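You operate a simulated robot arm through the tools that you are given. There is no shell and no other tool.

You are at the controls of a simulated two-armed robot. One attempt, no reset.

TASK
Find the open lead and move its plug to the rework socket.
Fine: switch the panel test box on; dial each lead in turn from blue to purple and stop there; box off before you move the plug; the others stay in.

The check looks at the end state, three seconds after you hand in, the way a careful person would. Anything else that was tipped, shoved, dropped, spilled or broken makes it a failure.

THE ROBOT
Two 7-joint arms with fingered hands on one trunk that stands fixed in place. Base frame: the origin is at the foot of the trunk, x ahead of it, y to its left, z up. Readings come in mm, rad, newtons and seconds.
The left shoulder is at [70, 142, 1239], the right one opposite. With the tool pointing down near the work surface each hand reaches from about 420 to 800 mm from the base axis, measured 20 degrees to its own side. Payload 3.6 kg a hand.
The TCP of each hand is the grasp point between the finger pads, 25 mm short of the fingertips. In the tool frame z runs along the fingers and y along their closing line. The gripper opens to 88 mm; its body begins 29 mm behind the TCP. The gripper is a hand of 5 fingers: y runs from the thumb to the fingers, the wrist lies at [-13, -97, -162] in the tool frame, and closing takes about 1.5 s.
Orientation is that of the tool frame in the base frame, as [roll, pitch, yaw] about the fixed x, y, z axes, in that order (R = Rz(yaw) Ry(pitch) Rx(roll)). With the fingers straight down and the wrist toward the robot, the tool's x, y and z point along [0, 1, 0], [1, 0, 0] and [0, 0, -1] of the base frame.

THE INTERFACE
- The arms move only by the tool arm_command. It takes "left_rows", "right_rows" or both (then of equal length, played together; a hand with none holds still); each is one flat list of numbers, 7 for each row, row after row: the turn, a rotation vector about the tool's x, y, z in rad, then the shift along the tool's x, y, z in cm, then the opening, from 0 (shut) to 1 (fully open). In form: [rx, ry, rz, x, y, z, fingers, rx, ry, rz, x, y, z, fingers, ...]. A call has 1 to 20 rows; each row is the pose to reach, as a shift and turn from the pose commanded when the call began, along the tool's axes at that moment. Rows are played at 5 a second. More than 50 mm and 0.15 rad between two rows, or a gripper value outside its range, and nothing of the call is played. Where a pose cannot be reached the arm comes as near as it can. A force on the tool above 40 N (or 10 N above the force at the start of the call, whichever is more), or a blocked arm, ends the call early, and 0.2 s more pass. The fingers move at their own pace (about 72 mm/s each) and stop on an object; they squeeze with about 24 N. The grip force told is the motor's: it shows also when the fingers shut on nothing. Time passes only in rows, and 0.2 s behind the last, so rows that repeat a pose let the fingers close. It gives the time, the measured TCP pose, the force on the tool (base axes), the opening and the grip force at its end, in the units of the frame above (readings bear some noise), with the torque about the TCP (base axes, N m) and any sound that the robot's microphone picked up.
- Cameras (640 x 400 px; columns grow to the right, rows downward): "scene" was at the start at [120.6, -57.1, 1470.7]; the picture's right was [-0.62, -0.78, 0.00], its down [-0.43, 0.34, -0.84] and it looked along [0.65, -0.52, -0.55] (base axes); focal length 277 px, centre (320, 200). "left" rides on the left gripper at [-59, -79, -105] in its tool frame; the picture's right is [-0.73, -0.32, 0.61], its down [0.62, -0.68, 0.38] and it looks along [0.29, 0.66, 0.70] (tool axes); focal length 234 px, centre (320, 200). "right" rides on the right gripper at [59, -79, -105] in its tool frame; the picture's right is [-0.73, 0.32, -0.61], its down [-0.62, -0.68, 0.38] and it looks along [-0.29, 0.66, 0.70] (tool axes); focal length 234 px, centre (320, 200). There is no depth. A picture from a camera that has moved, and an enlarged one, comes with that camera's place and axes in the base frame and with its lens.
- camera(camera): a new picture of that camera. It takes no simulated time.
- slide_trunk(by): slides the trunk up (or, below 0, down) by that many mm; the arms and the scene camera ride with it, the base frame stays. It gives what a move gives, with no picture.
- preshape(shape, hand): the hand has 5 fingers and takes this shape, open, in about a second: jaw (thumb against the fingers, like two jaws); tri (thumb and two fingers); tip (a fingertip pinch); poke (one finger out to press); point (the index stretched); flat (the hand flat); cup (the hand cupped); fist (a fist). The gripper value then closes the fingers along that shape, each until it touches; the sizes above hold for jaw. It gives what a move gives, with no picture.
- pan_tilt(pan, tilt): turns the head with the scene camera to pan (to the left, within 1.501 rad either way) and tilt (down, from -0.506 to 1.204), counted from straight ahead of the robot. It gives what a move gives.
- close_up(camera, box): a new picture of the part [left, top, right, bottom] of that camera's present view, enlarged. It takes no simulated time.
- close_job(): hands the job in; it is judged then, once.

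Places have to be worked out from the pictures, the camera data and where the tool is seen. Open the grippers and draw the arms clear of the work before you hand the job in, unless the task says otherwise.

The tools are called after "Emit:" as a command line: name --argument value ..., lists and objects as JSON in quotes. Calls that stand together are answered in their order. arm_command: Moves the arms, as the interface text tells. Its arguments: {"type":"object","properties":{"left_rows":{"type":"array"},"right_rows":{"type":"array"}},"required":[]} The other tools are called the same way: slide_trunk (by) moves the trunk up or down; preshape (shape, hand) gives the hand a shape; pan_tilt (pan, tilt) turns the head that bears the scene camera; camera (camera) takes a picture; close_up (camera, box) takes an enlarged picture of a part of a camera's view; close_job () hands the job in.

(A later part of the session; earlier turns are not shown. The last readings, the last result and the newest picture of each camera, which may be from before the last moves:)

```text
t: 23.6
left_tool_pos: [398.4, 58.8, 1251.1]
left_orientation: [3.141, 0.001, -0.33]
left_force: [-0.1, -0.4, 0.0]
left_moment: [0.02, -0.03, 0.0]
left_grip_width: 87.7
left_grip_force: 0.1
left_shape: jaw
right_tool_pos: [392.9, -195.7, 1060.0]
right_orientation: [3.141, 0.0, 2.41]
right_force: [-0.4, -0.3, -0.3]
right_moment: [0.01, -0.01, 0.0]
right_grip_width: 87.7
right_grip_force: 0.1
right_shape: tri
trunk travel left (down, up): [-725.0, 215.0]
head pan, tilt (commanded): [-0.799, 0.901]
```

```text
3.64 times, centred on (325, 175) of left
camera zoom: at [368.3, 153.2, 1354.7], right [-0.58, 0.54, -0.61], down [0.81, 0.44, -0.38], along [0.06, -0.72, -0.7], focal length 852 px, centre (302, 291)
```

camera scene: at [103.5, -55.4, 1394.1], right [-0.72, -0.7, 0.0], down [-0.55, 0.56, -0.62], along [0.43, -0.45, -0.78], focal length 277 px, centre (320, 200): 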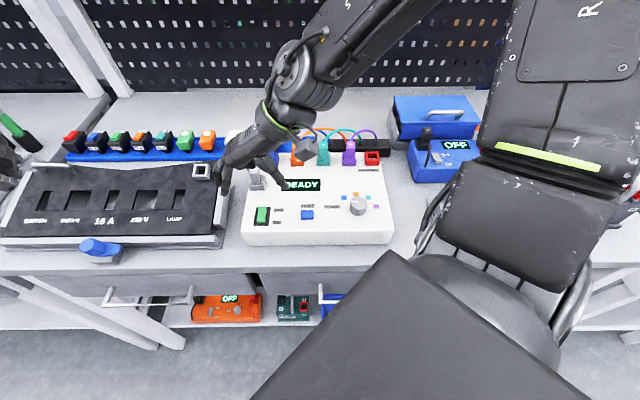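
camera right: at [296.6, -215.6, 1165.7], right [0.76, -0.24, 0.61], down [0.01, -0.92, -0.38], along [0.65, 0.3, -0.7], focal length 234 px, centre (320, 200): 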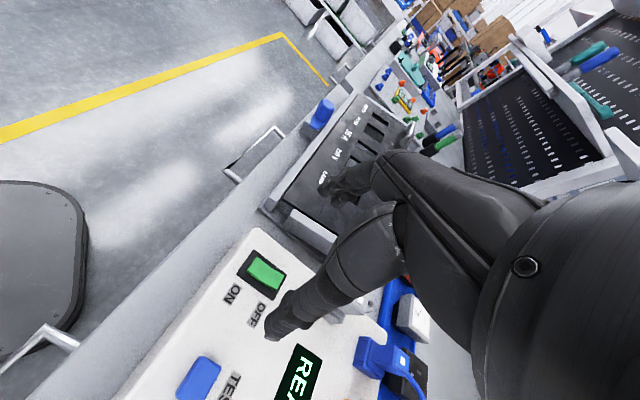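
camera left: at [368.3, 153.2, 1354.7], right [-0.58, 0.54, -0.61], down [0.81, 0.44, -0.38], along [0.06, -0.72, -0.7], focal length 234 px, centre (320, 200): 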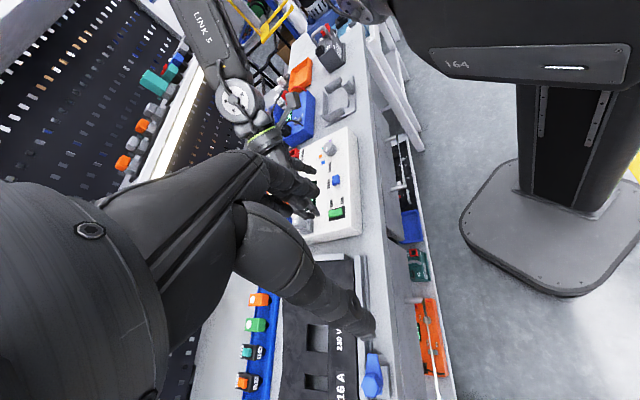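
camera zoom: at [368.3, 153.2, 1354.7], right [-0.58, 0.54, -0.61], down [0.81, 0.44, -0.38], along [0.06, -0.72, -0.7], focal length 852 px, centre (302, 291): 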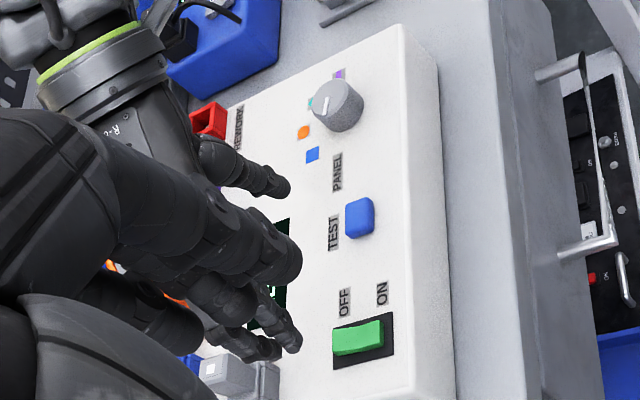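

The rocker now sits with its ON end down. From views at two trunk heights the knob's top centre is (281,-345,969), 34 mm wide and about 20 mm tall. I carry the open tri-shaped hand above it, turning it to bearing about 88° for clockwise room.

Emit:
arm_command --right_rows '[0, 0, -0.14, -0.32, -3.7, 0, 1, 0, 0, -0.28, -0.64, -7.4, 0, 1, 0, 0, -0.42, -0.96, -11.1, 0, 1, 0, 0, -0.56, -1.28, -14.9, 0.5, 1, 0, 0, -0.7, -1.6, -18.6, 1, 1, 0, 0, -0.7, -1.6, -18.6, 1, 1]'

Emit:
camera --camera "right"

Emit:
camera --camera "scene"

Emit:
camera --camera "left"

```text
t: 25.0
left_tool_pos: [399.4, 59.6, 1249.6]
left_orientation: [3.141, -0.001, -0.33]
left_force: [0.4, 0.5, 0.2]
left_moment: [0.0, -0.02, -0.03]
left_grip_width: 87.6
left_grip_force: 0.0
left_shape: jaw
right_tool_pos: [284.2, -344.6, 1051.0]
right_orientation: [-3.14, -0.001, 3.113]
right_force: [-0.4, -0.2, -0.5]
right_moment: [0.01, -0.01, -0.03]
right_grip_width: 88.0
right_grip_force: 0.0
right_shape: tri
trunk travel left (down, up): [-725.0, 215.0]
head pan, tilt (commanded): [-0.799, 0.901]
```

```text
taken
camera right: at [222.3, -422.6, 1157.0], right [0.74, 0.3, 0.61], down [0.6, -0.7, -0.38], along [0.31, 0.65, -0.7], focal length 234 px, centre (320, 200)
```

right: 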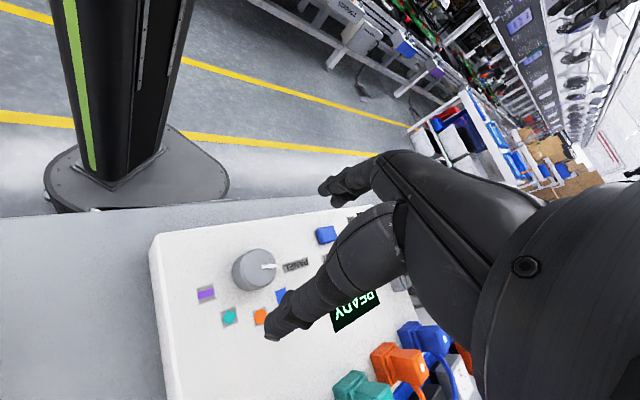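

```text
taken
camera scene: at [104.1, -54.8, 1394.0], right [-0.72, -0.7, 0.0], down [-0.55, 0.56, -0.62], along [0.43, -0.45, -0.78], focal length 277 px, centre (320, 200)
```

scene: 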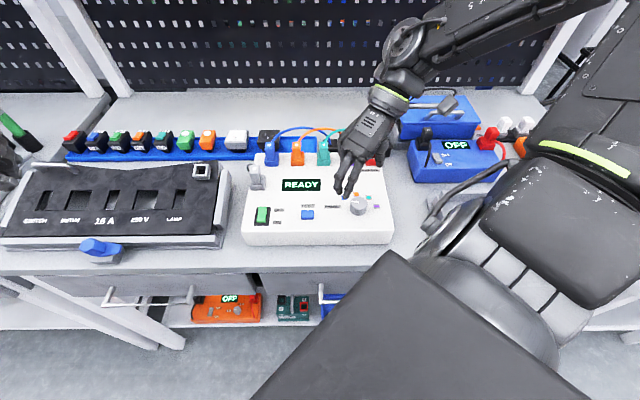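

```text
taken
camera left: at [368.8, 153.9, 1354.5], right [-0.58, 0.54, -0.61], down [0.81, 0.44, -0.38], along [0.06, -0.72, -0.7], focal length 234 px, centre (320, 200)
```

left: 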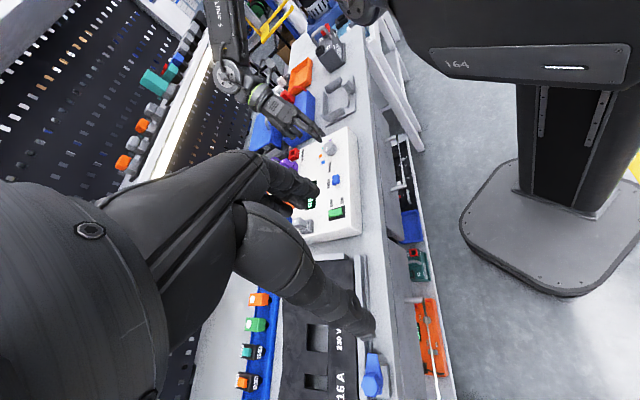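

The hand is over the knob at bearing 88°. I enlarge the right camera's view of the knob to check the centring.

Emit:
close_up --camera "right" --box '[200, 220, 320, 340]'

Emit:
close_up --camera "scene" --box '[300, 150, 400, 240]'

Emit:
close_up --camera "left" --box '[270, 80, 370, 170]'

```text
3.33 times, centred on (260, 280) of right
camera zoom: at [222.3, -422.6, 1157.0], right [0.74, 0.3, 0.61], down [0.6, -0.7, -0.38], along [0.31, 0.65, -0.7], focal length 781 px, centre (520, -67)
```

zoom: 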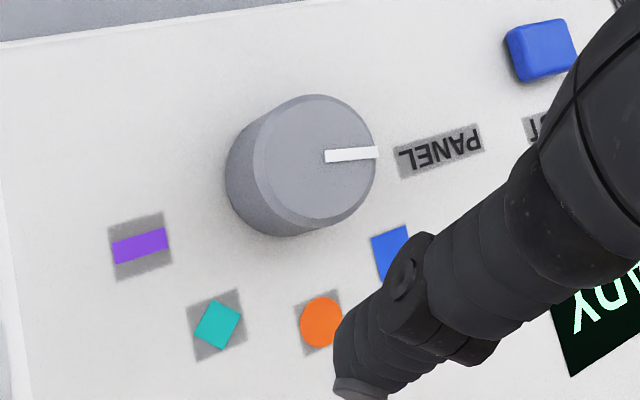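

```text
4.44 times, centred on (350, 195) of scene
camera zoom: at [104.1, -54.8, 1394.0], right [-0.72, -0.7, 0.0], down [-0.55, 0.56, -0.62], along [0.43, -0.45, -0.78], focal length 1231 px, centre (187, 222)
```

zoom: 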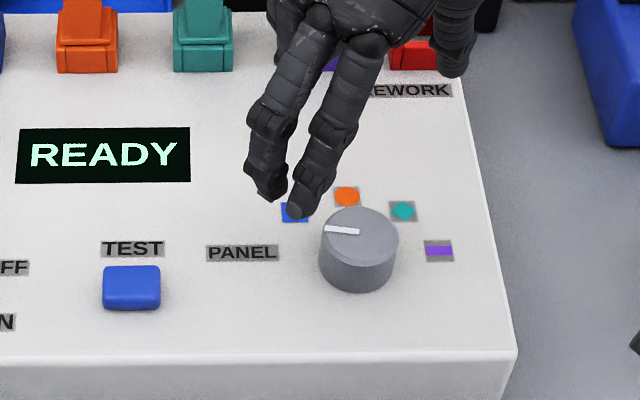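

```text
4.44 times, centred on (320, 125) of left
camera zoom: at [368.8, 153.9, 1354.5], right [-0.58, 0.54, -0.61], down [0.81, 0.44, -0.38], along [0.06, -0.72, -0.7], focal length 1041 px, centre (320, 533)
```

zoom: 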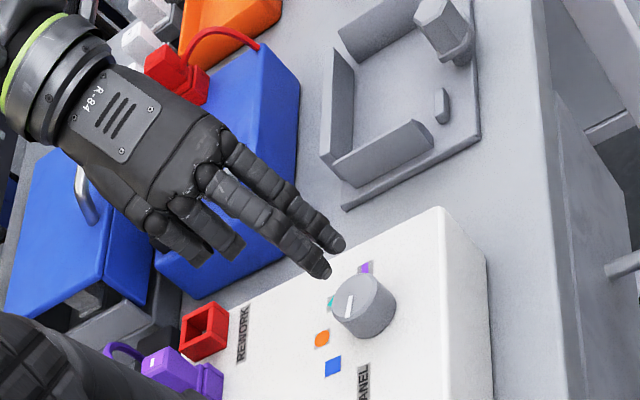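

The knob's centre lies about 2 mm (tool x) and -3 mm (tool y) from the TCP, and the finger pair sits slightly to the other side. I shift +5 mm in x and -2 mm in y and descend to about z=981.

Emit:
arm_command --right_rows '[0, 0, 0, 0.5, -0.2, 1, 1, 0, 0, 0, 0.5, -0.2, 3, 1, 0, 0, 0, 0.5, -0.2, 5, 1, 0, 0, 0, 0.5, -0.2, 6.2, 1, 0, 0, 0, 0.5, -0.2, 7.0, 1, 0, 0, 0, 0.5, -0.2, 7.0, 1]'

Emit:
close_up --camera "scene" --box '[300, 150, 400, 240]'

Emit:
close_up --camera "left" --box '[270, 80, 370, 170]'

Emit:
close_up --camera "right" --box '[200, 140, 400, 340]'

```text
t: 26.4
left_tool_pos: [398.9, 57.9, 1250.2]
left_orientation: [3.141, 0.002, -0.331]
left_force: [-0.8, -0.8, 0.5]
left_moment: [0.02, -0.01, 0.01]
left_grip_width: 87.7
left_grip_force: 0.2
left_shape: jaw
right_tool_pos: [275.9, -349.3, 980.2]
right_orientation: [-3.141, 0.0, 3.11]
right_force: [0.9, -0.1, 1.4]
right_moment: [-0.01, 0.0, 0.0]
right_grip_width: 88.1
right_grip_force: 0.1
right_shape: tri
trunk travel left (down, up): [-725.0, 215.0]
head pan, tilt (commanded): [-0.799, 0.901]
```

```text
4.44 times, centred on (350, 195) of scene
camera zoom: at [103.5, -55.5, 1394.1], right [-0.72, -0.7, 0.0], down [-0.55, 0.56, -0.62], along [0.43, -0.45, -0.78], focal length 1231 px, centre (187, 222)
```

zoom: 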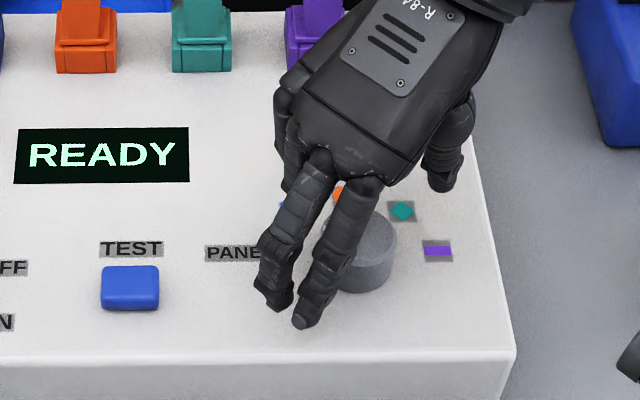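

```text
4.44 times, centred on (320, 125) of left
camera zoom: at [368.3, 153.2, 1354.7], right [-0.58, 0.54, -0.61], down [0.81, 0.44, -0.38], along [0.06, -0.72, -0.7], focal length 1041 px, centre (320, 533)
```

zoom: 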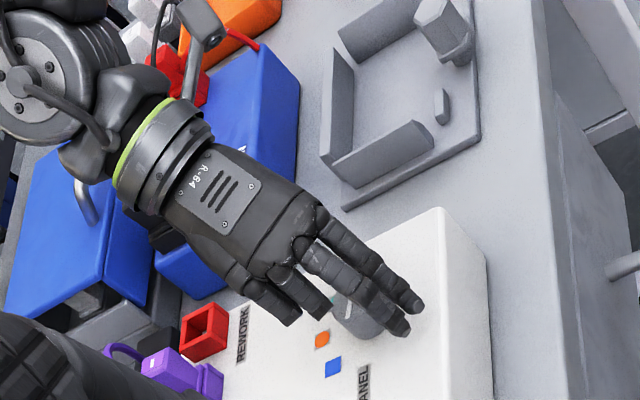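

```text
2.00 times, centred on (300, 240) of right
camera zoom: at [214.8, -425.9, 1085.8], right [0.74, 0.3, 0.61], down [0.6, -0.7, -0.38], along [0.31, 0.65, -0.7], focal length 468 px, centre (360, 120)
```

zoom: 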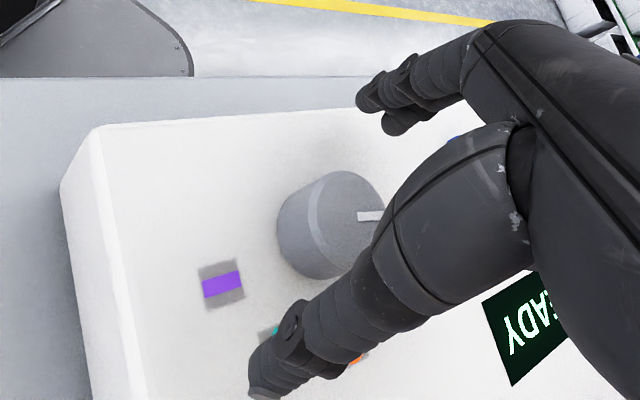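

The finger pair straddles the knob, with the knob about 3–4 mm from the grasp line. I correct 4 mm in tool x, drop 3 mm and close on the knob.

Emit:
arm_command --right_rows '[0, 0, 0, -0.4, 0, 0, 1, 0, 0, 0, -0.4, 0, 0.3, 1, 0, 0, 0, -0.4, 0, 0.3, 0.6, 0, 0, 0, -0.4, 0, 0.3, 0.3, 0, 0, 0, -0.4, 0, 0.3, 0.1, 0, 0, 0, -0.4, 0, 0.3, 0.1, 0, 0, 0, -0.4, 0, 0.3, 0.1]'

Emit:
close_up --camera "scene" --box '[300, 150, 400, 240]'

Emit:
close_up --camera "left" --box '[270, 80, 370, 170]'

Emit:
close_up --camera "right" --box '[200, 140, 400, 340]'

```text
t: 28.0
left_tool_pos: [398.8, 57.9, 1249.6]
left_orientation: [-3.141, 0.001, -0.329]
left_force: [0.6, 0.5, -0.1]
left_moment: [-0.02, 0.02, -0.02]
left_grip_width: 87.4
left_grip_force: 0.1
left_shape: jaw
right_tool_pos: [280.1, -348.5, 976.9]
right_orientation: [3.141, -0.003, 3.11]
right_force: [0.2, -1.0, -1.5]
right_moment: [-0.03, 0.08, 0.0]
right_grip_width: 26.1
right_grip_force: 23.5
right_shape: tri
trunk travel left (down, up): [-725.0, 215.0]
head pan, tilt (commanded): [-0.799, 0.901]
```

```text
4.44 times, centred on (350, 195) of scene
camera zoom: at [103.8, -55.9, 1394.0], right [-0.72, -0.7, 0.0], down [-0.55, 0.56, -0.62], along [0.43, -0.45, -0.78], focal length 1231 px, centre (187, 222)
```

zoom: 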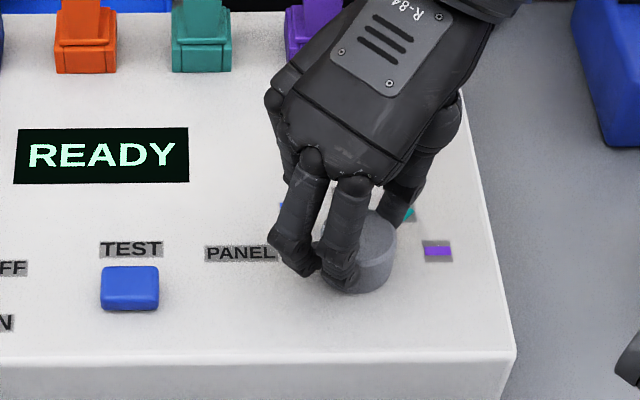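

```text
4.44 times, centred on (320, 125) of left
camera zoom: at [368.6, 152.8, 1354.7], right [-0.58, 0.54, -0.61], down [0.81, 0.44, -0.38], along [0.06, -0.72, -0.7], focal length 1041 px, centre (320, 533)
```

zoom: 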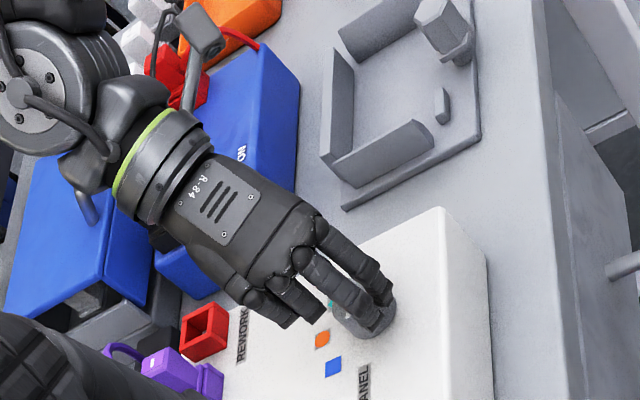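

```text
2.00 times, centred on (300, 240) of right
camera zoom: at [219.4, -425.7, 1082.6], right [0.74, 0.3, 0.61], down [0.6, -0.7, -0.38], along [0.31, 0.65, -0.7], focal length 468 px, centre (360, 120)
```

zoom: 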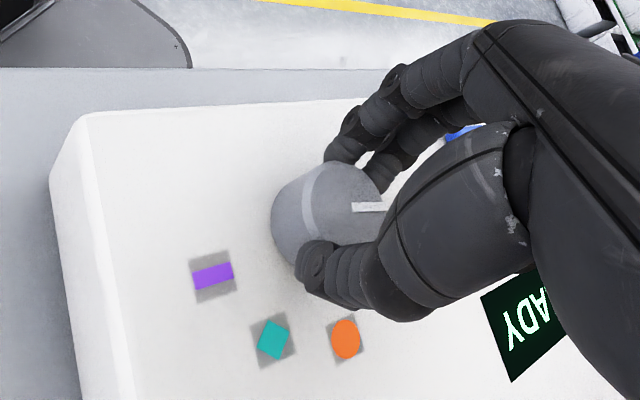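

The grip is firm at 26 mm and 23.5 N. I turn clockwise by 0.70 rad to bring the pointer from PANEL to blue, then read the display.

Emit:
arm_command --right_rows '[0, 0, 0.1, 0, 0, 0, 0.1, 0, 0, 0.2, 0, 0, 0, 0.1, 0, 0, 0.3, 0, 0, 0, 0.1, 0, 0, 0.4, 0, 0, 0, 0.1, 0, 0, 0.5, 0, 0, 0, 0.1, 0, 0, 0.6, 0, 0, 0, 0.1, 0, 0, 0.7, 0, 0, 0, 0.1, 0, 0, 0.7, 0, 0, 0, 0.1]'

Emit:
close_up --camera "scene" --box '[280, 140, 400, 240]'

Emit:
close_up --camera "right" --box '[200, 140, 400, 340]'

Emit:
close_up --camera "left" --box '[270, 80, 370, 170]'

```text
t: 29.8
left_tool_pos: [399.7, 58.3, 1250.4]
left_orientation: [3.141, 0.0, -0.332]
left_force: [0.4, -0.2, 0.3]
left_moment: [-0.02, 0.01, -0.01]
left_grip_width: 87.6
left_grip_force: 0.1
left_shape: jaw
right_tool_pos: [279.8, -348.0, 976.8]
right_orientation: [3.14, -0.001, 2.409]
right_force: [-0.7, -1.1, -4.2]
right_moment: [0.04, 0.03, -0.02]
right_grip_width: 25.4
right_grip_force: 24.2
right_shape: tri
trunk travel left (down, up): [-725.0, 215.0]
head pan, tilt (commanded): [-0.799, 0.901]
```

```text
4.00 times, centred on (340, 190) of scene
camera zoom: at [103.7, -56.1, 1394.0], right [-0.72, -0.7, 0.0], down [-0.55, 0.56, -0.62], along [0.43, -0.45, -0.78], focal length 1108 px, centre (240, 240)
```

zoom: 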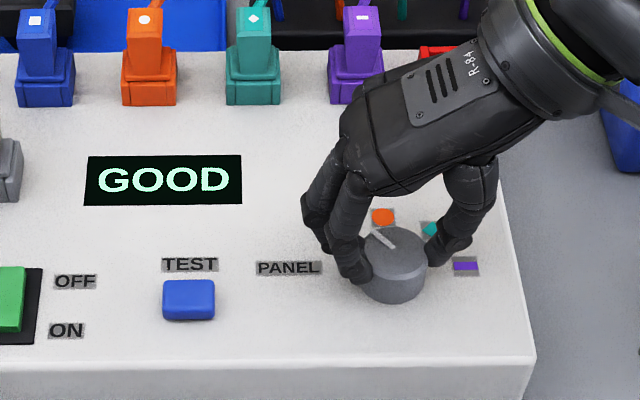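

```text
2.00 times, centred on (300, 240) of right
camera zoom: at [183.9, -367.6, 1083.0], right [0.76, -0.25, 0.61], down [0.01, -0.92, -0.38], along [0.65, 0.29, -0.7], focal length 468 px, centre (360, 120)
```

zoom: 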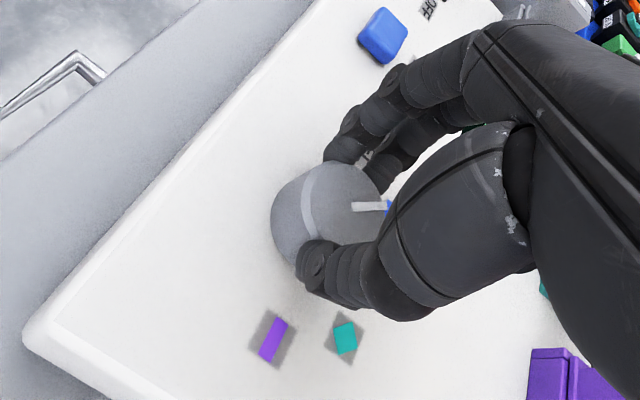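

```text
4.44 times, centred on (320, 125) of left
camera zoom: at [368.5, 152.6, 1354.7], right [-0.58, 0.54, -0.61], down [0.81, 0.44, -0.38], along [0.06, -0.72, -0.7], focal length 1041 px, centre (320, 533)
```

zoom: 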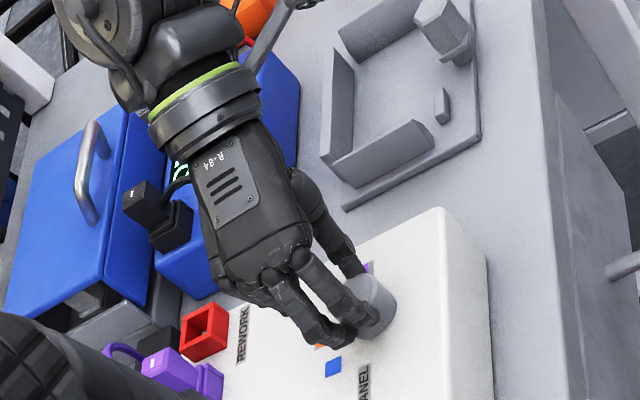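

Blue reads GOOD with the pointer at the blue mark. I open the fingers, swing the hand back 0.70 rad around the knob and grip again.

Emit:
arm_command --right_rows '[0, 0, 0, 0, 0, 0, 0.5, 0, 0, 0, 0, 0, 0, 1, 0, 0, 0, 0, 0, 0, 1, 0, 0, 0, 0, 0, 0, 1, 0, 0, -0.14, 0, 0, 0, 1, 0, 0, -0.28, 0, 0, 0, 1, 0, 0, -0.42, 0, 0, 0, 1, 0, 0, -0.56, 0, 0, 0, 1, 0, 0, -0.7, 0, 0, 0, 1, 0, 0, -0.7, 0, 0, 0, 1]'

Emit:
close_up --camera "scene" --box '[280, 140, 400, 240]'

Emit:
close_up --camera "right" --box '[200, 140, 400, 340]'

```text
t: 32.0
left_tool_pos: [399.2, 58.2, 1249.9]
left_orientation: [3.141, -0.001, -0.332]
left_force: [-0.4, 0.7, -0.1]
left_moment: [0.01, 0.01, -0.01]
left_grip_width: 87.8
left_grip_force: 0.0
left_shape: jaw
right_tool_pos: [278.5, -347.6, 977.6]
right_orientation: [3.142, -0.001, 3.111]
right_force: [0.0, 0.2, 0.7]
right_moment: [0.0, -0.01, -0.01]
right_grip_width: 87.5
right_grip_force: 0.0
right_shape: tri
trunk travel left (down, up): [-725.0, 215.0]
head pan, tilt (commanded): [-0.799, 0.901]
```

```text
4.00 times, centred on (340, 190) of scene
camera zoom: at [103.4, -55.5, 1394.1], right [-0.72, -0.7, 0.0], down [-0.55, 0.56, -0.62], along [0.43, -0.45, -0.78], focal length 1108 px, centre (240, 240)
```

zoom: 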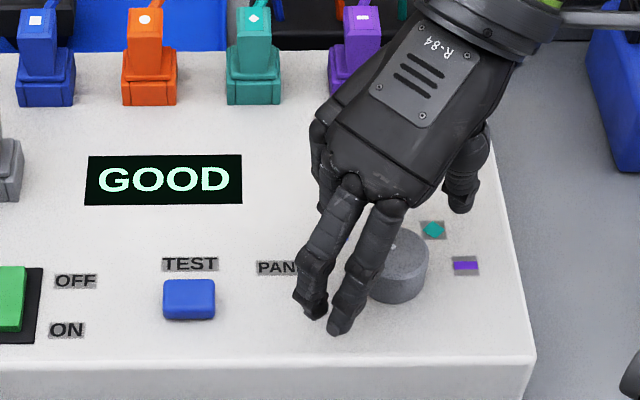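

```text
2.00 times, centred on (300, 240) of right
camera zoom: at [218.8, -424.8, 1083.5], right [0.74, 0.3, 0.61], down [0.6, -0.7, -0.38], along [0.31, 0.65, -0.7], focal length 468 px, centre (360, 120)
```

zoom: 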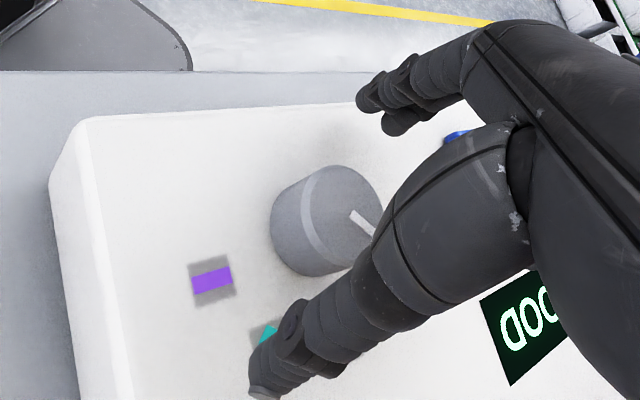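

The dial stays at blue and still reads GOOD. I grip again and turn another 0.70 rad clockwise to orange.

Emit:
arm_command --right_rows '[0, 0, 0, 0, 0, 0, 0.6, 0, 0, 0, 0, 0, 0, 0.3, 0, 0, 0, 0, 0, 0, 0.1, 0, 0, 0, 0, 0, 0, 0.1, 0, 0, 0, 0, 0, 0, 0.1, 0, 0, 0.1, 0, 0, 0, 0.1, 0, 0, 0.2, 0, 0, 0, 0.1, 0, 0, 0.3, 0, 0, 0, 0.1, 0, 0, 0.4, 0, 0, 0, 0.1, 0, 0, 0.5, 0, 0, 0, 0.1, 0, 0, 0.6, 0, 0, 0, 0.1, 0, 0, 0.7, 0, 0, 0, 0.1, 0, 0, 0.7, 0, 0, 0, 0.1]'

Emit:
close_up --camera "scene" --box '[280, 140, 400, 240]'

Emit:
close_up --camera "right" --box '[200, 140, 400, 340]'

```text
t: 34.8
left_tool_pos: [400.3, 58.5, 1250.5]
left_orientation: [-3.141, 0.0, -0.33]
left_force: [-0.3, -0.2, 0.2]
left_moment: [0.0, -0.01, 0.01]
left_grip_width: 87.7
left_grip_force: 0.1
left_shape: jaw
right_tool_pos: [280.1, -346.8, 977.1]
right_orientation: [-3.139, 0.001, 2.409]
right_force: [-0.5, 4.5, -1.2]
right_moment: [0.11, -0.01, 0.02]
right_grip_width: 25.5
right_grip_force: 24.7
right_shape: tri
trunk travel left (down, up): [-725.0, 215.0]
head pan, tilt (commanded): [-0.799, 0.901]
```

```text
4.00 times, centred on (340, 190) of scene
camera zoom: at [103.8, -54.7, 1394.0], right [-0.72, -0.7, 0.0], down [-0.55, 0.56, -0.62], along [0.43, -0.45, -0.78], focal length 1108 px, centre (240, 240)
```

zoom: 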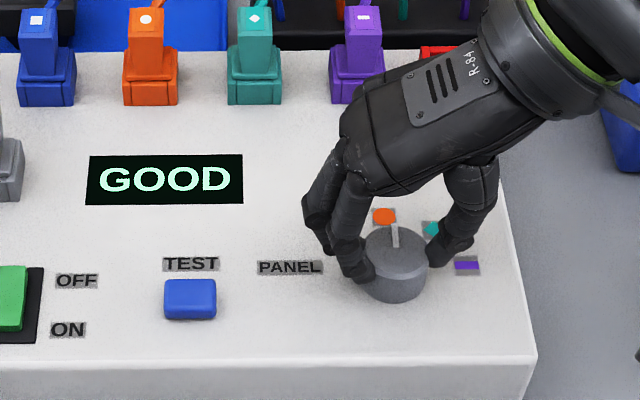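

```text
2.00 times, centred on (300, 240) of right
camera zoom: at [183.8, -366.5, 1083.5], right [0.76, -0.24, 0.61], down [0.01, -0.92, -0.38], along [0.65, 0.29, -0.7], focal length 468 px, centre (360, 120)
```

zoom: 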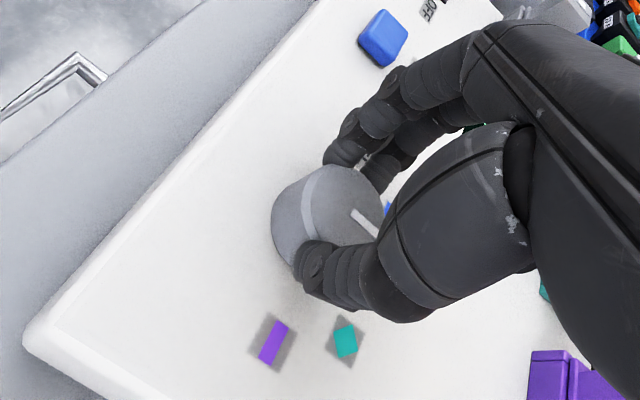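

Pointer now at orange, reading GOOD. I release, swing back and confirm the reading before going on.

Emit:
arm_command --right_rows '[0, 0, 0, 0, 0, 0, 0.5, 0, 0, 0, 0, 0, 0, 1, 0, 0, 0, 0, 0, 0, 1, 0, 0, 0, 0, 0, 0, 1, 0, 0, -0.14, 0, 0, 0, 1, 0, 0, -0.28, 0, 0, 0, 1, 0, 0, -0.42, 0, 0, 0, 1, 0, 0, -0.56, 0, 0, 0, 1, 0, 0, -0.7, 0, 0, 0, 1, 0, 0, -0.7, 0, 0, 0, 1]'

Emit:
close_up --camera "scene" --box '[280, 140, 400, 240]'

Emit:
close_up --camera "right" --box '[200, 140, 400, 340]'

```text
t: 37.0
left_tool_pos: [399.6, 58.6, 1249.7]
left_orientation: [3.141, -0.001, -0.331]
left_force: [0.2, 0.1, -0.2]
left_moment: [-0.02, 0.04, -0.01]
left_grip_width: 87.9
left_grip_force: 0.1
left_shape: jaw
right_tool_pos: [279.8, -347.2, 977.7]
right_orientation: [-3.141, -0.001, 3.112]
right_force: [-0.6, 0.0, 0.3]
right_moment: [-0.03, 0.01, -0.02]
right_grip_width: 88.0
right_grip_force: 0.1
right_shape: tri
trunk travel left (down, up): [-725.0, 215.0]
head pan, tilt (commanded): [-0.799, 0.901]
```

```text
4.00 times, centred on (340, 190) of scene
camera zoom: at [103.4, -55.5, 1394.1], right [-0.72, -0.7, 0.0], down [-0.55, 0.56, -0.62], along [0.43, -0.45, -0.78], focal length 1108 px, centre (240, 240)
```

zoom: 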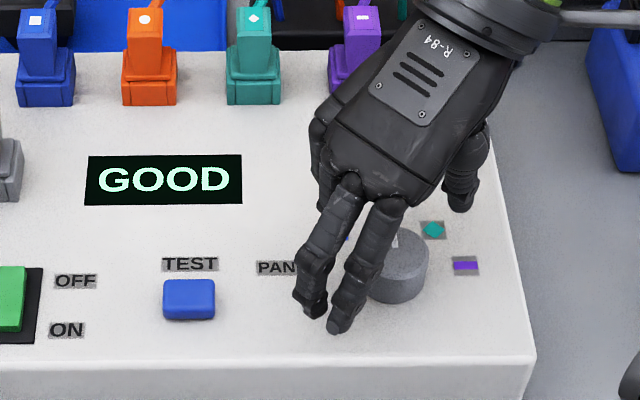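

```text
2.00 times, centred on (300, 240) of right
camera zoom: at [219.2, -424.9, 1083.9], right [0.74, 0.3, 0.61], down [0.6, -0.7, -0.38], along [0.31, 0.65, -0.7], focal length 468 px, centre (360, 120)
```

zoom: 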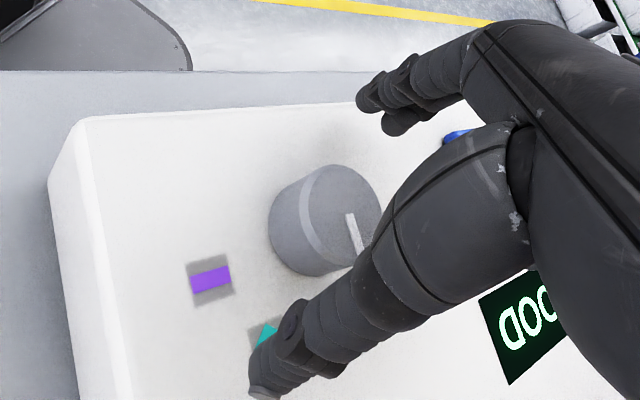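

The pointer bearing works out to -45°, exactly orange, and the display reads GOOD. I grip and turn on to teal.

Emit:
arm_command --right_rows '[0, 0, 0, 0, 0, 0, 0.6, 0, 0, 0, 0, 0, 0, 0.3, 0, 0, 0, 0, 0, 0, 0.1, 0, 0, 0, 0, 0, 0, 0.1, 0, 0, 0, 0, 0, 0, 0.1, 0, 0, 0.1, 0, 0, 0, 0.1, 0, 0, 0.2, 0, 0, 0, 0.1, 0, 0, 0.3, 0, 0, 0, 0.1, 0, 0, 0.4, 0, 0, 0, 0.1, 0, 0, 0.5, 0, 0, 0, 0.1, 0, 0, 0.6, 0, 0, 0, 0.1, 0, 0, 0.7, 0, 0, 0, 0.1, 0, 0, 0.7, 0, 0, 0, 0.1]'

Emit:
close_up --camera "scene" --box '[280, 140, 400, 240]'

Emit:
close_up --camera "right" --box '[200, 140, 400, 340]'

```text
t: 39.8
left_tool_pos: [399.6, 58.6, 1250.2]
left_orientation: [-3.141, -0.001, -0.329]
left_force: [0.3, -1.2, 1.1]
left_moment: [0.0, 0.02, -0.02]
left_grip_width: 87.6
left_grip_force: 0.2
left_shape: jaw
right_tool_pos: [279.4, -346.1, 978.5]
right_orientation: [-3.14, 0.0, 2.408]
right_force: [-2.1, 2.4, 2.0]
right_moment: [0.05, 0.01, 0.01]
right_grip_width: 25.7
right_grip_force: 24.1
right_shape: tri
trunk travel left (down, up): [-725.0, 215.0]
head pan, tilt (commanded): [-0.799, 0.901]
```

```text
4.00 times, centred on (340, 190) of scene
camera zoom: at [103.0, -54.9, 1394.1], right [-0.72, -0.7, 0.0], down [-0.55, 0.56, -0.62], along [0.43, -0.45, -0.78], focal length 1108 px, centre (240, 240)
```

zoom: 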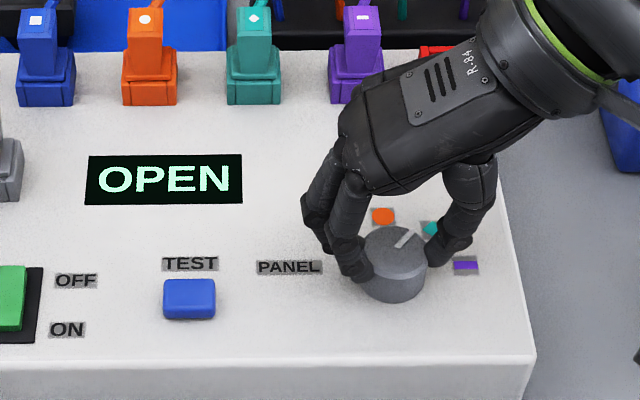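

```text
2.00 times, centred on (300, 240) of right
camera zoom: at [184.1, -366.7, 1083.5], right [0.76, -0.25, 0.61], down [0.01, -0.92, -0.38], along [0.65, 0.29, -0.7], focal length 468 px, centre (360, 120)
```

zoom: 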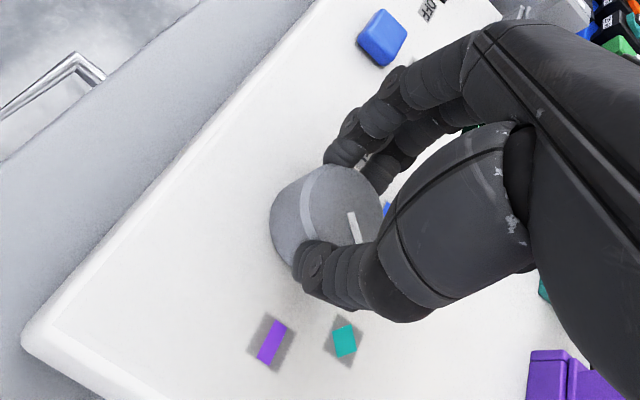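

Teal reads OPEN, so the teal lead is the faulty one. As the task asks, I continue: release, swing back, then go on to purple.

Emit:
arm_command --right_rows '[0, 0, 0, 0, 0, 0, 0.5, 0, 0, 0, 0, 0, 0, 1, 0, 0, 0, 0, 0, 0, 1, 0, 0, 0, 0, 0, 0, 1, 0, 0, -0.14, 0, 0, 0, 1, 0, 0, -0.28, 0, 0, 0, 1, 0, 0, -0.42, 0, 0, 0, 1, 0, 0, -0.56, 0, 0, 0, 1, 0, 0, -0.7, 0, 0, 0, 1, 0, 0, -0.7, 0, 0, 0, 1]'

Emit:
close_up --camera "scene" --box '[280, 140, 400, 240]'

Emit:
close_up --camera "right" --box '[200, 140, 400, 340]'

```text
t: 42.0
left_tool_pos: [398.0, 59.6, 1250.8]
left_orientation: [-3.14, 0.0, -0.331]
left_force: [-0.1, 0.3, 0.6]
left_moment: [0.01, 0.01, 0.02]
left_grip_width: 87.6
left_grip_force: 0.1
left_shape: jaw
right_tool_pos: [279.2, -347.8, 978.2]
right_orientation: [-3.141, 0.0, 3.111]
right_force: [0.5, 0.2, 0.4]
right_moment: [-0.01, 0.01, 0.0]
right_grip_width: 87.4
right_grip_force: 0.0
right_shape: tri
trunk travel left (down, up): [-725.0, 215.0]
head pan, tilt (commanded): [-0.799, 0.901]
```

```text
4.00 times, centred on (340, 190) of scene
camera zoom: at [103.4, -55.5, 1394.1], right [-0.72, -0.7, 0.0], down [-0.55, 0.56, -0.62], along [0.43, -0.45, -0.78], focal length 1108 px, centre (240, 240)
```

zoom: 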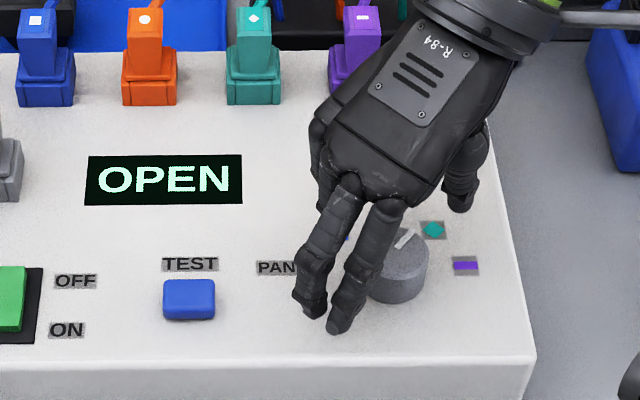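

```text
2.00 times, centred on (300, 240) of right
camera zoom: at [219.3, -424.9, 1083.6], right [0.74, 0.3, 0.61], down [0.6, -0.7, -0.38], along [0.31, 0.65, -0.7], focal length 468 px, centre (360, 120)
```

zoom: 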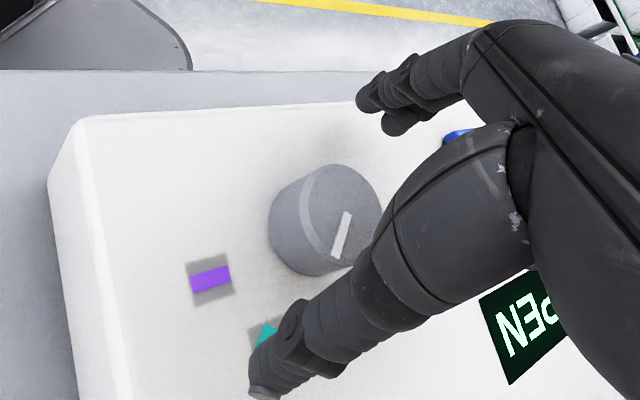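

The pointer bearing is -85°, exactly teal, and OPEN persists. I grip and turn the last 0.70 rad to purple.

Emit:
arm_command --right_rows '[0, 0, 0, 0, 0, 0, 0.6, 0, 0, 0, 0, 0, 0, 0.3, 0, 0, 0, 0, 0, 0, 0.1, 0, 0, 0, 0, 0, 0, 0.1, 0, 0, 0, 0, 0, 0, 0.1, 0, 0, 0.1, 0, 0, 0, 0.1, 0, 0, 0.2, 0, 0, 0, 0.1, 0, 0, 0.3, 0, 0, 0, 0.1, 0, 0, 0.4, 0, 0, 0, 0.1, 0, 0, 0.5, 0, 0, 0, 0.1, 0, 0, 0.6, 0, 0, 0, 0.1, 0, 0, 0.7, 0, 0, 0, 0.1, 0, 0, 0.7, 0, 0, 0, 0.1]'

Emit:
close_up --camera "scene" --box '[280, 140, 400, 240]'

Emit:
close_up --camera "right" --box '[200, 140, 400, 340]'

```text
t: 44.8
left_tool_pos: [399.8, 60.4, 1250.6]
left_orientation: [-3.141, -0.001, -0.33]
left_force: [0.3, 0.0, -0.1]
left_moment: [-0.02, -0.01, -0.02]
left_grip_width: 87.7
left_grip_force: 0.0
left_shape: jaw
right_tool_pos: [280.5, -347.8, 978.7]
right_orientation: [-3.14, 0.0, 2.41]
right_force: [0.4, 2.6, -1.7]
right_moment: [0.05, -0.02, 0.03]
right_grip_width: 25.5
right_grip_force: 24.3
right_shape: tri
trunk travel left (down, up): [-725.0, 215.0]
head pan, tilt (commanded): [-0.799, 0.901]
```

```text
4.00 times, centred on (340, 190) of scene
camera zoom: at [103.8, -55.1, 1394.0], right [-0.72, -0.7, 0.0], down [-0.55, 0.56, -0.62], along [0.43, -0.45, -0.78], focal length 1108 px, centre (240, 240)
```

zoom: 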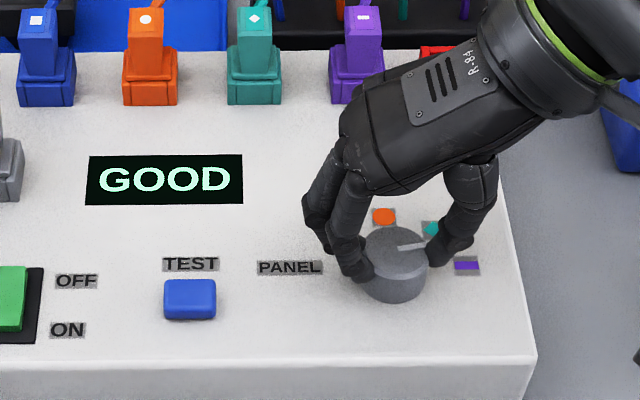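

```text
2.00 times, centred on (300, 240) of right
camera zoom: at [184.2, -366.8, 1083.6], right [0.76, -0.24, 0.61], down [0.01, -0.92, -0.38], along [0.65, 0.29, -0.7], focal length 468 px, centre (360, 120)
```

zoom: 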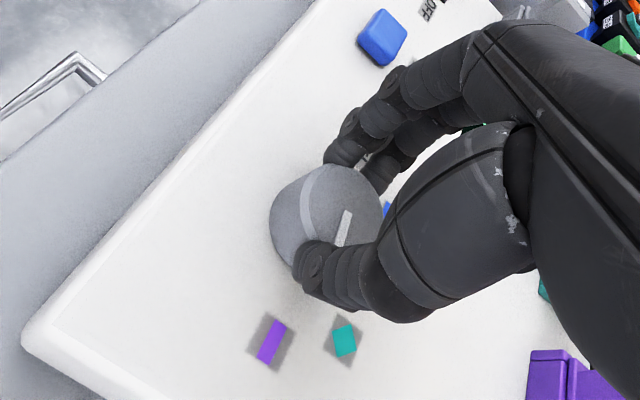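

Purple reads GOOD, so the sweep is complete and the dial stays at purple. I open the fingers, lift straight up 9 cm and re-form the poke shape.

Emit:
arm_command --right_rows '[0, 0, 0, 0, 0, 0, 0.5, 0, 0, 0, 0, 0, 0, 1, 0, 0, 0, 0, 0, 0, 1, 0, 0, 0, 0, 0, 0, 1, 0, 0, 0, 0, 0, -2, 1, 0, 0, 0, 0, 0, -5, 1, 0, 0, 0, 0, 0, -9, 1, 0, 0, 0, 0, 0, -9, 1]'

Emit:
preshape --hand "right" --shape "poke"

Emit:
close_up --camera "scene" --box '[230, 130, 400, 240]'

Emit:
close_up --camera "right" --box '[200, 140, 400, 340]'

```text
t: 46.6
left_tool_pos: [401.1, 58.4, 1250.5]
left_orientation: [-3.141, 0.0, -0.329]
left_force: [0.0, 0.3, -0.4]
left_moment: [-0.02, -0.03, 0.01]
left_grip_width: 87.4
left_grip_force: 0.0
left_shape: jaw
right_tool_pos: [283.2, -349.8, 1067.0]
right_orientation: [-3.142, -0.002, 2.411]
right_force: [-0.2, -0.4, 1.0]
right_moment: [0.02, -0.01, 0.02]
right_grip_width: 87.8
right_grip_force: 0.0
right_shape: tri
trunk travel left (down, up): [-725.0, 215.0]
head pan, tilt (commanded): [-0.799, 0.901]
```

```text
t: 47.5
left_tool_pos: [400.1, 58.8, 1250.6]
left_orientation: [3.14, -0.001, -0.33]
left_force: [0.1, -0.4, -0.2]
left_moment: [0.04, 0.0, 0.04]
left_grip_width: 87.6
left_grip_force: 0.1
left_shape: jaw
right_tool_pos: [282.9, -348.1, 1065.5]
right_orientation: [-3.141, 0.001, 2.41]
right_force: [0.8, -0.3, -1.0]
right_moment: [-0.02, 0.04, -0.01]
right_grip_width: 0.1
right_grip_force: 0.0
right_shape: poke
trunk travel left (down, up): [-725.0, 215.0]
head pan, tilt (commanded): [-0.799, 0.901]
```

```text
3.64 times, centred on (315, 185) of scene
camera zoom: at [103.5, -55.4, 1394.1], right [-0.72, -0.7, 0.0], down [-0.55, 0.56, -0.62], along [0.43, -0.45, -0.78], focal length 1007 px, centre (338, 254)
```

zoom: 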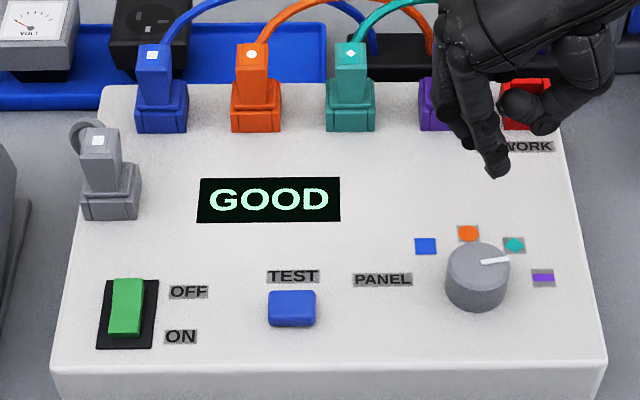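

```text
2.00 times, centred on (300, 240) of right
camera zoom: at [186.3, -367.5, 1171.8], right [0.76, -0.24, 0.61], down [0.01, -0.92, -0.38], along [0.65, 0.3, -0.7], focal length 468 px, centre (360, 120)
```

zoom: 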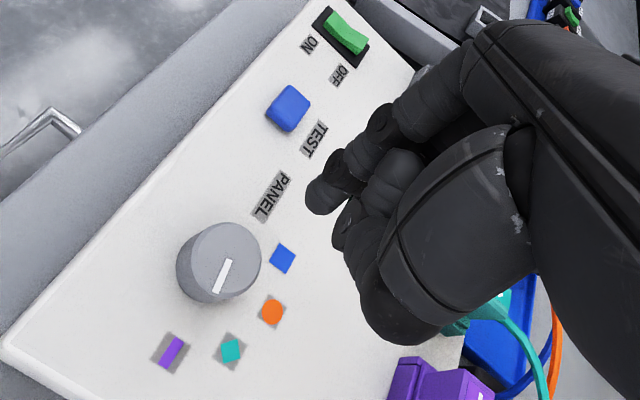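

The dial points at purple. Now I move to the rocker's raised OFF end near (406,-208), turning the hand to bearing about 28° so that the curled fingers stay clear of the grey plug.

Emit:
arm_command --right_rows '[0, 0, 0.07, -0.07, 3.7, 0, 0, 0, 0, 0.14, -0.13, 7.4, 0, 0, 0, 0, 0.21, -0.2, 11.1, 0, 0, 0, 0, 0.28, -0.26, 14.8, 0, 0, 0, 0, 0.36, -0.33, 18.5, 0.5, 0, 0, 0, 0.36, -0.33, 18.5, 2, 0, 0, 0, 0.36, -0.33, 18.5, 4, 0, 0, 0, 0.36, -0.33, 18.5, 4, 0]'

Emit:
close_up --camera "scene" --box '[220, 130, 360, 240]'

Emit:
close_up --camera "left" --box '[280, 130, 390, 250]'

Emit:
close_up --camera "right" --box '[200, 140, 400, 340]'

```text
t: 49.3
left_tool_pos: [400.0, 60.3, 1249.8]
left_orientation: [3.141, 0.0, -0.331]
left_force: [0.9, 0.6, 0.7]
left_moment: [0.0, 0.04, 0.01]
left_grip_width: 87.5
left_grip_force: 0.0
left_shape: jaw
right_tool_pos: [419.8, -223.2, 1038.6]
right_orientation: [3.095, -0.021, 2.066]
right_force: [0.0, 0.7, 0.4]
right_moment: [-0.01, 0.0, 0.01]
right_grip_width: 0.0
right_grip_force: 0.0
right_shape: poke
right hand out of reach, approached as far as the arm can: row 4, 5, 6, 7, 8
trunk travel left (down, up): [-725.0, 215.0]
head pan, tilt (commanded): [-0.799, 0.901]
```

```text
3.64 times, centred on (290, 185) of scene
camera zoom: at [104.2, -54.5, 1394.0], right [-0.72, -0.7, 0.0], down [-0.55, 0.56, -0.62], along [0.43, -0.45, -0.78], focal length 1007 px, centre (429, 254)
```

zoom: 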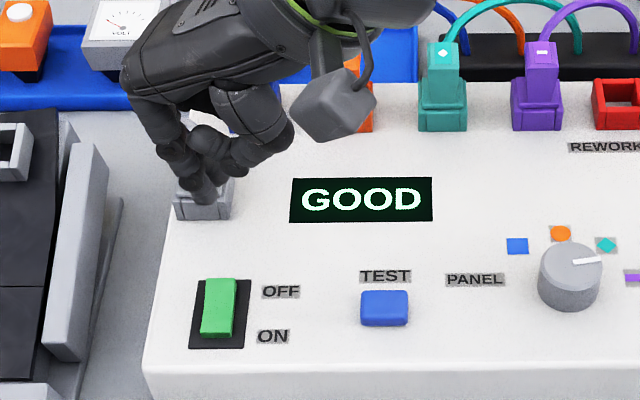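

```text
3.33 times, centred on (335, 190) of left
camera zoom: at [368.9, 154.1, 1354.4], right [-0.58, 0.54, -0.61], down [0.81, 0.44, -0.38], along [0.06, -0.72, -0.7], focal length 781 px, centre (270, 233)
```

zoom: 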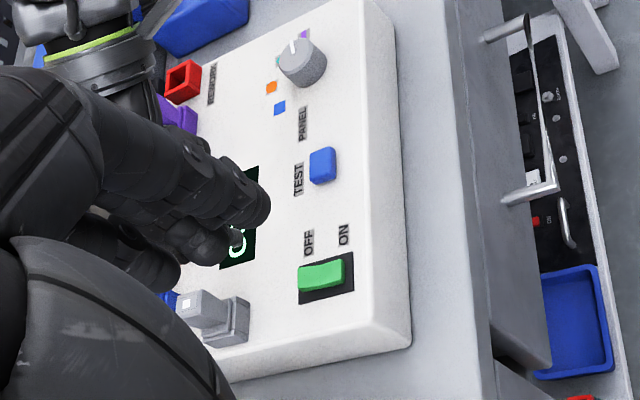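

```text
2.00 times, centred on (300, 240) of right
camera zoom: at [318.5, -213.6, 1141.4], right [0.61, -0.51, 0.61], down [-0.29, -0.86, -0.43], along [0.74, 0.08, -0.67], focal length 468 px, centre (360, 120)
```

zoom: 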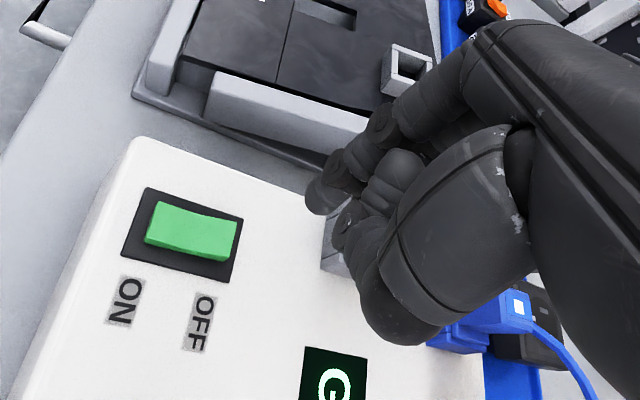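

Bearing 28° is beyond the arm's limit, leaving the hand slightly tilted at (420,-223,1039). I turn back to about bearing 43°, level the tool and place the fingertip over the OFF end.

Emit:
arm_command --right_rows '[0.017, -0.005, -0.09, 0.4, -0.1, -1, 0, 0.034, -0.01, -0.18, 0.9, -0.2, -1, 0, 0.049, -0.015, -0.255, 1.42, -0.33, -0.5, 0, 0.049, -0.015, -0.255, 1.42, -0.33, 1.5, 0, 0.049, -0.015, -0.255, 1.42, -0.33, 2.5, 0, 0.049, -0.015, -0.255, 1.42, -0.33, 2.5, 0]'

Emit:
close_up --camera "scene" --box '[220, 150, 340, 240]'

Emit:
close_up --camera "left" --box '[280, 130, 390, 250]'

Emit:
close_up --camera "right" --box '[200, 140, 400, 340]'

```text
t: 50.7
left_tool_pos: [399.2, 59.1, 1249.8]
left_orientation: [3.141, 0.0, -0.329]
left_force: [0.6, -0.1, -0.9]
left_moment: [-0.03, 0.02, 0.01]
left_grip_width: 87.9
left_grip_force: 0.1
left_shape: jaw
right_tool_pos: [397.7, -200.5, 1000.6]
right_orientation: [-3.092, 0.01, 2.305]
right_force: [-0.1, 0.0, 0.1]
right_moment: [0.0, -0.01, 0.02]
right_grip_width: 0.0
right_grip_force: 0.1
right_shape: poke
right hand out of reach, approached as far as the arm can: row 1
trunk travel left (down, up): [-725.0, 215.0]
head pan, tilt (commanded): [-0.799, 0.901]
```

```text
4.44 times, centred on (280, 195) of scene
camera zoom: at [103.6, -54.4, 1394.1], right [-0.72, -0.7, 0.0], down [-0.55, 0.56, -0.62], along [0.43, -0.45, -0.78], focal length 1231 px, centre (498, 222)
```

zoom: 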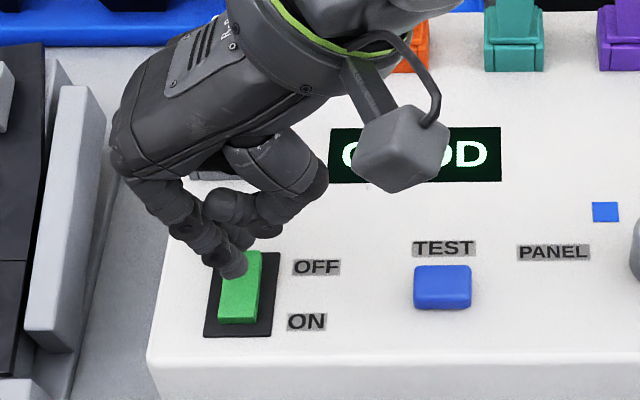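

```text
3.33 times, centred on (335, 190) of left
camera zoom: at [368.3, 154.3, 1354.6], right [-0.58, 0.54, -0.61], down [0.81, 0.44, -0.38], along [0.06, -0.72, -0.7], focal length 781 px, centre (270, 233)
```

zoom: 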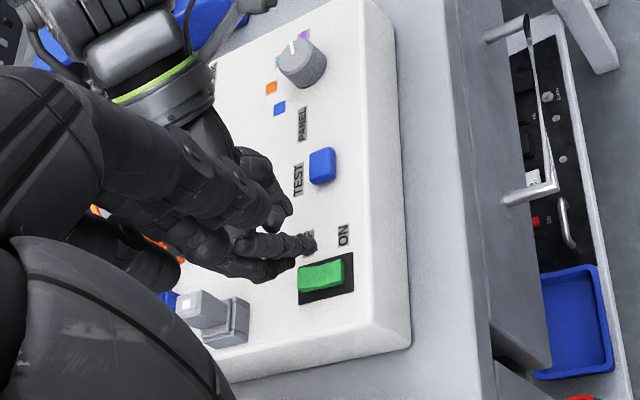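

```text
2.00 times, centred on (300, 240) of right
camera zoom: at [303.7, -205.0, 1110.1], right [0.75, -0.3, 0.6], down [-0.1, -0.93, -0.34], along [0.66, 0.2, -0.73], focal length 468 px, centre (360, 120)
```

zoom: 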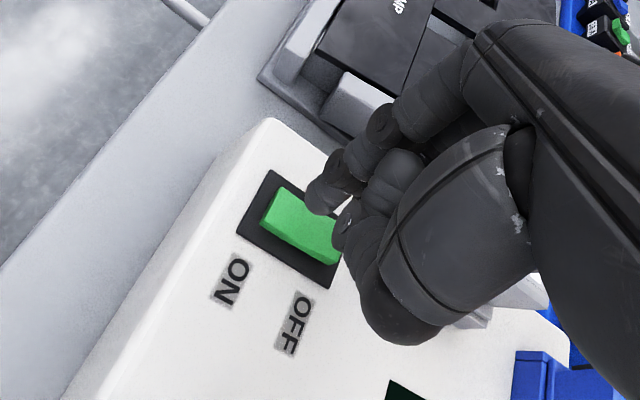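

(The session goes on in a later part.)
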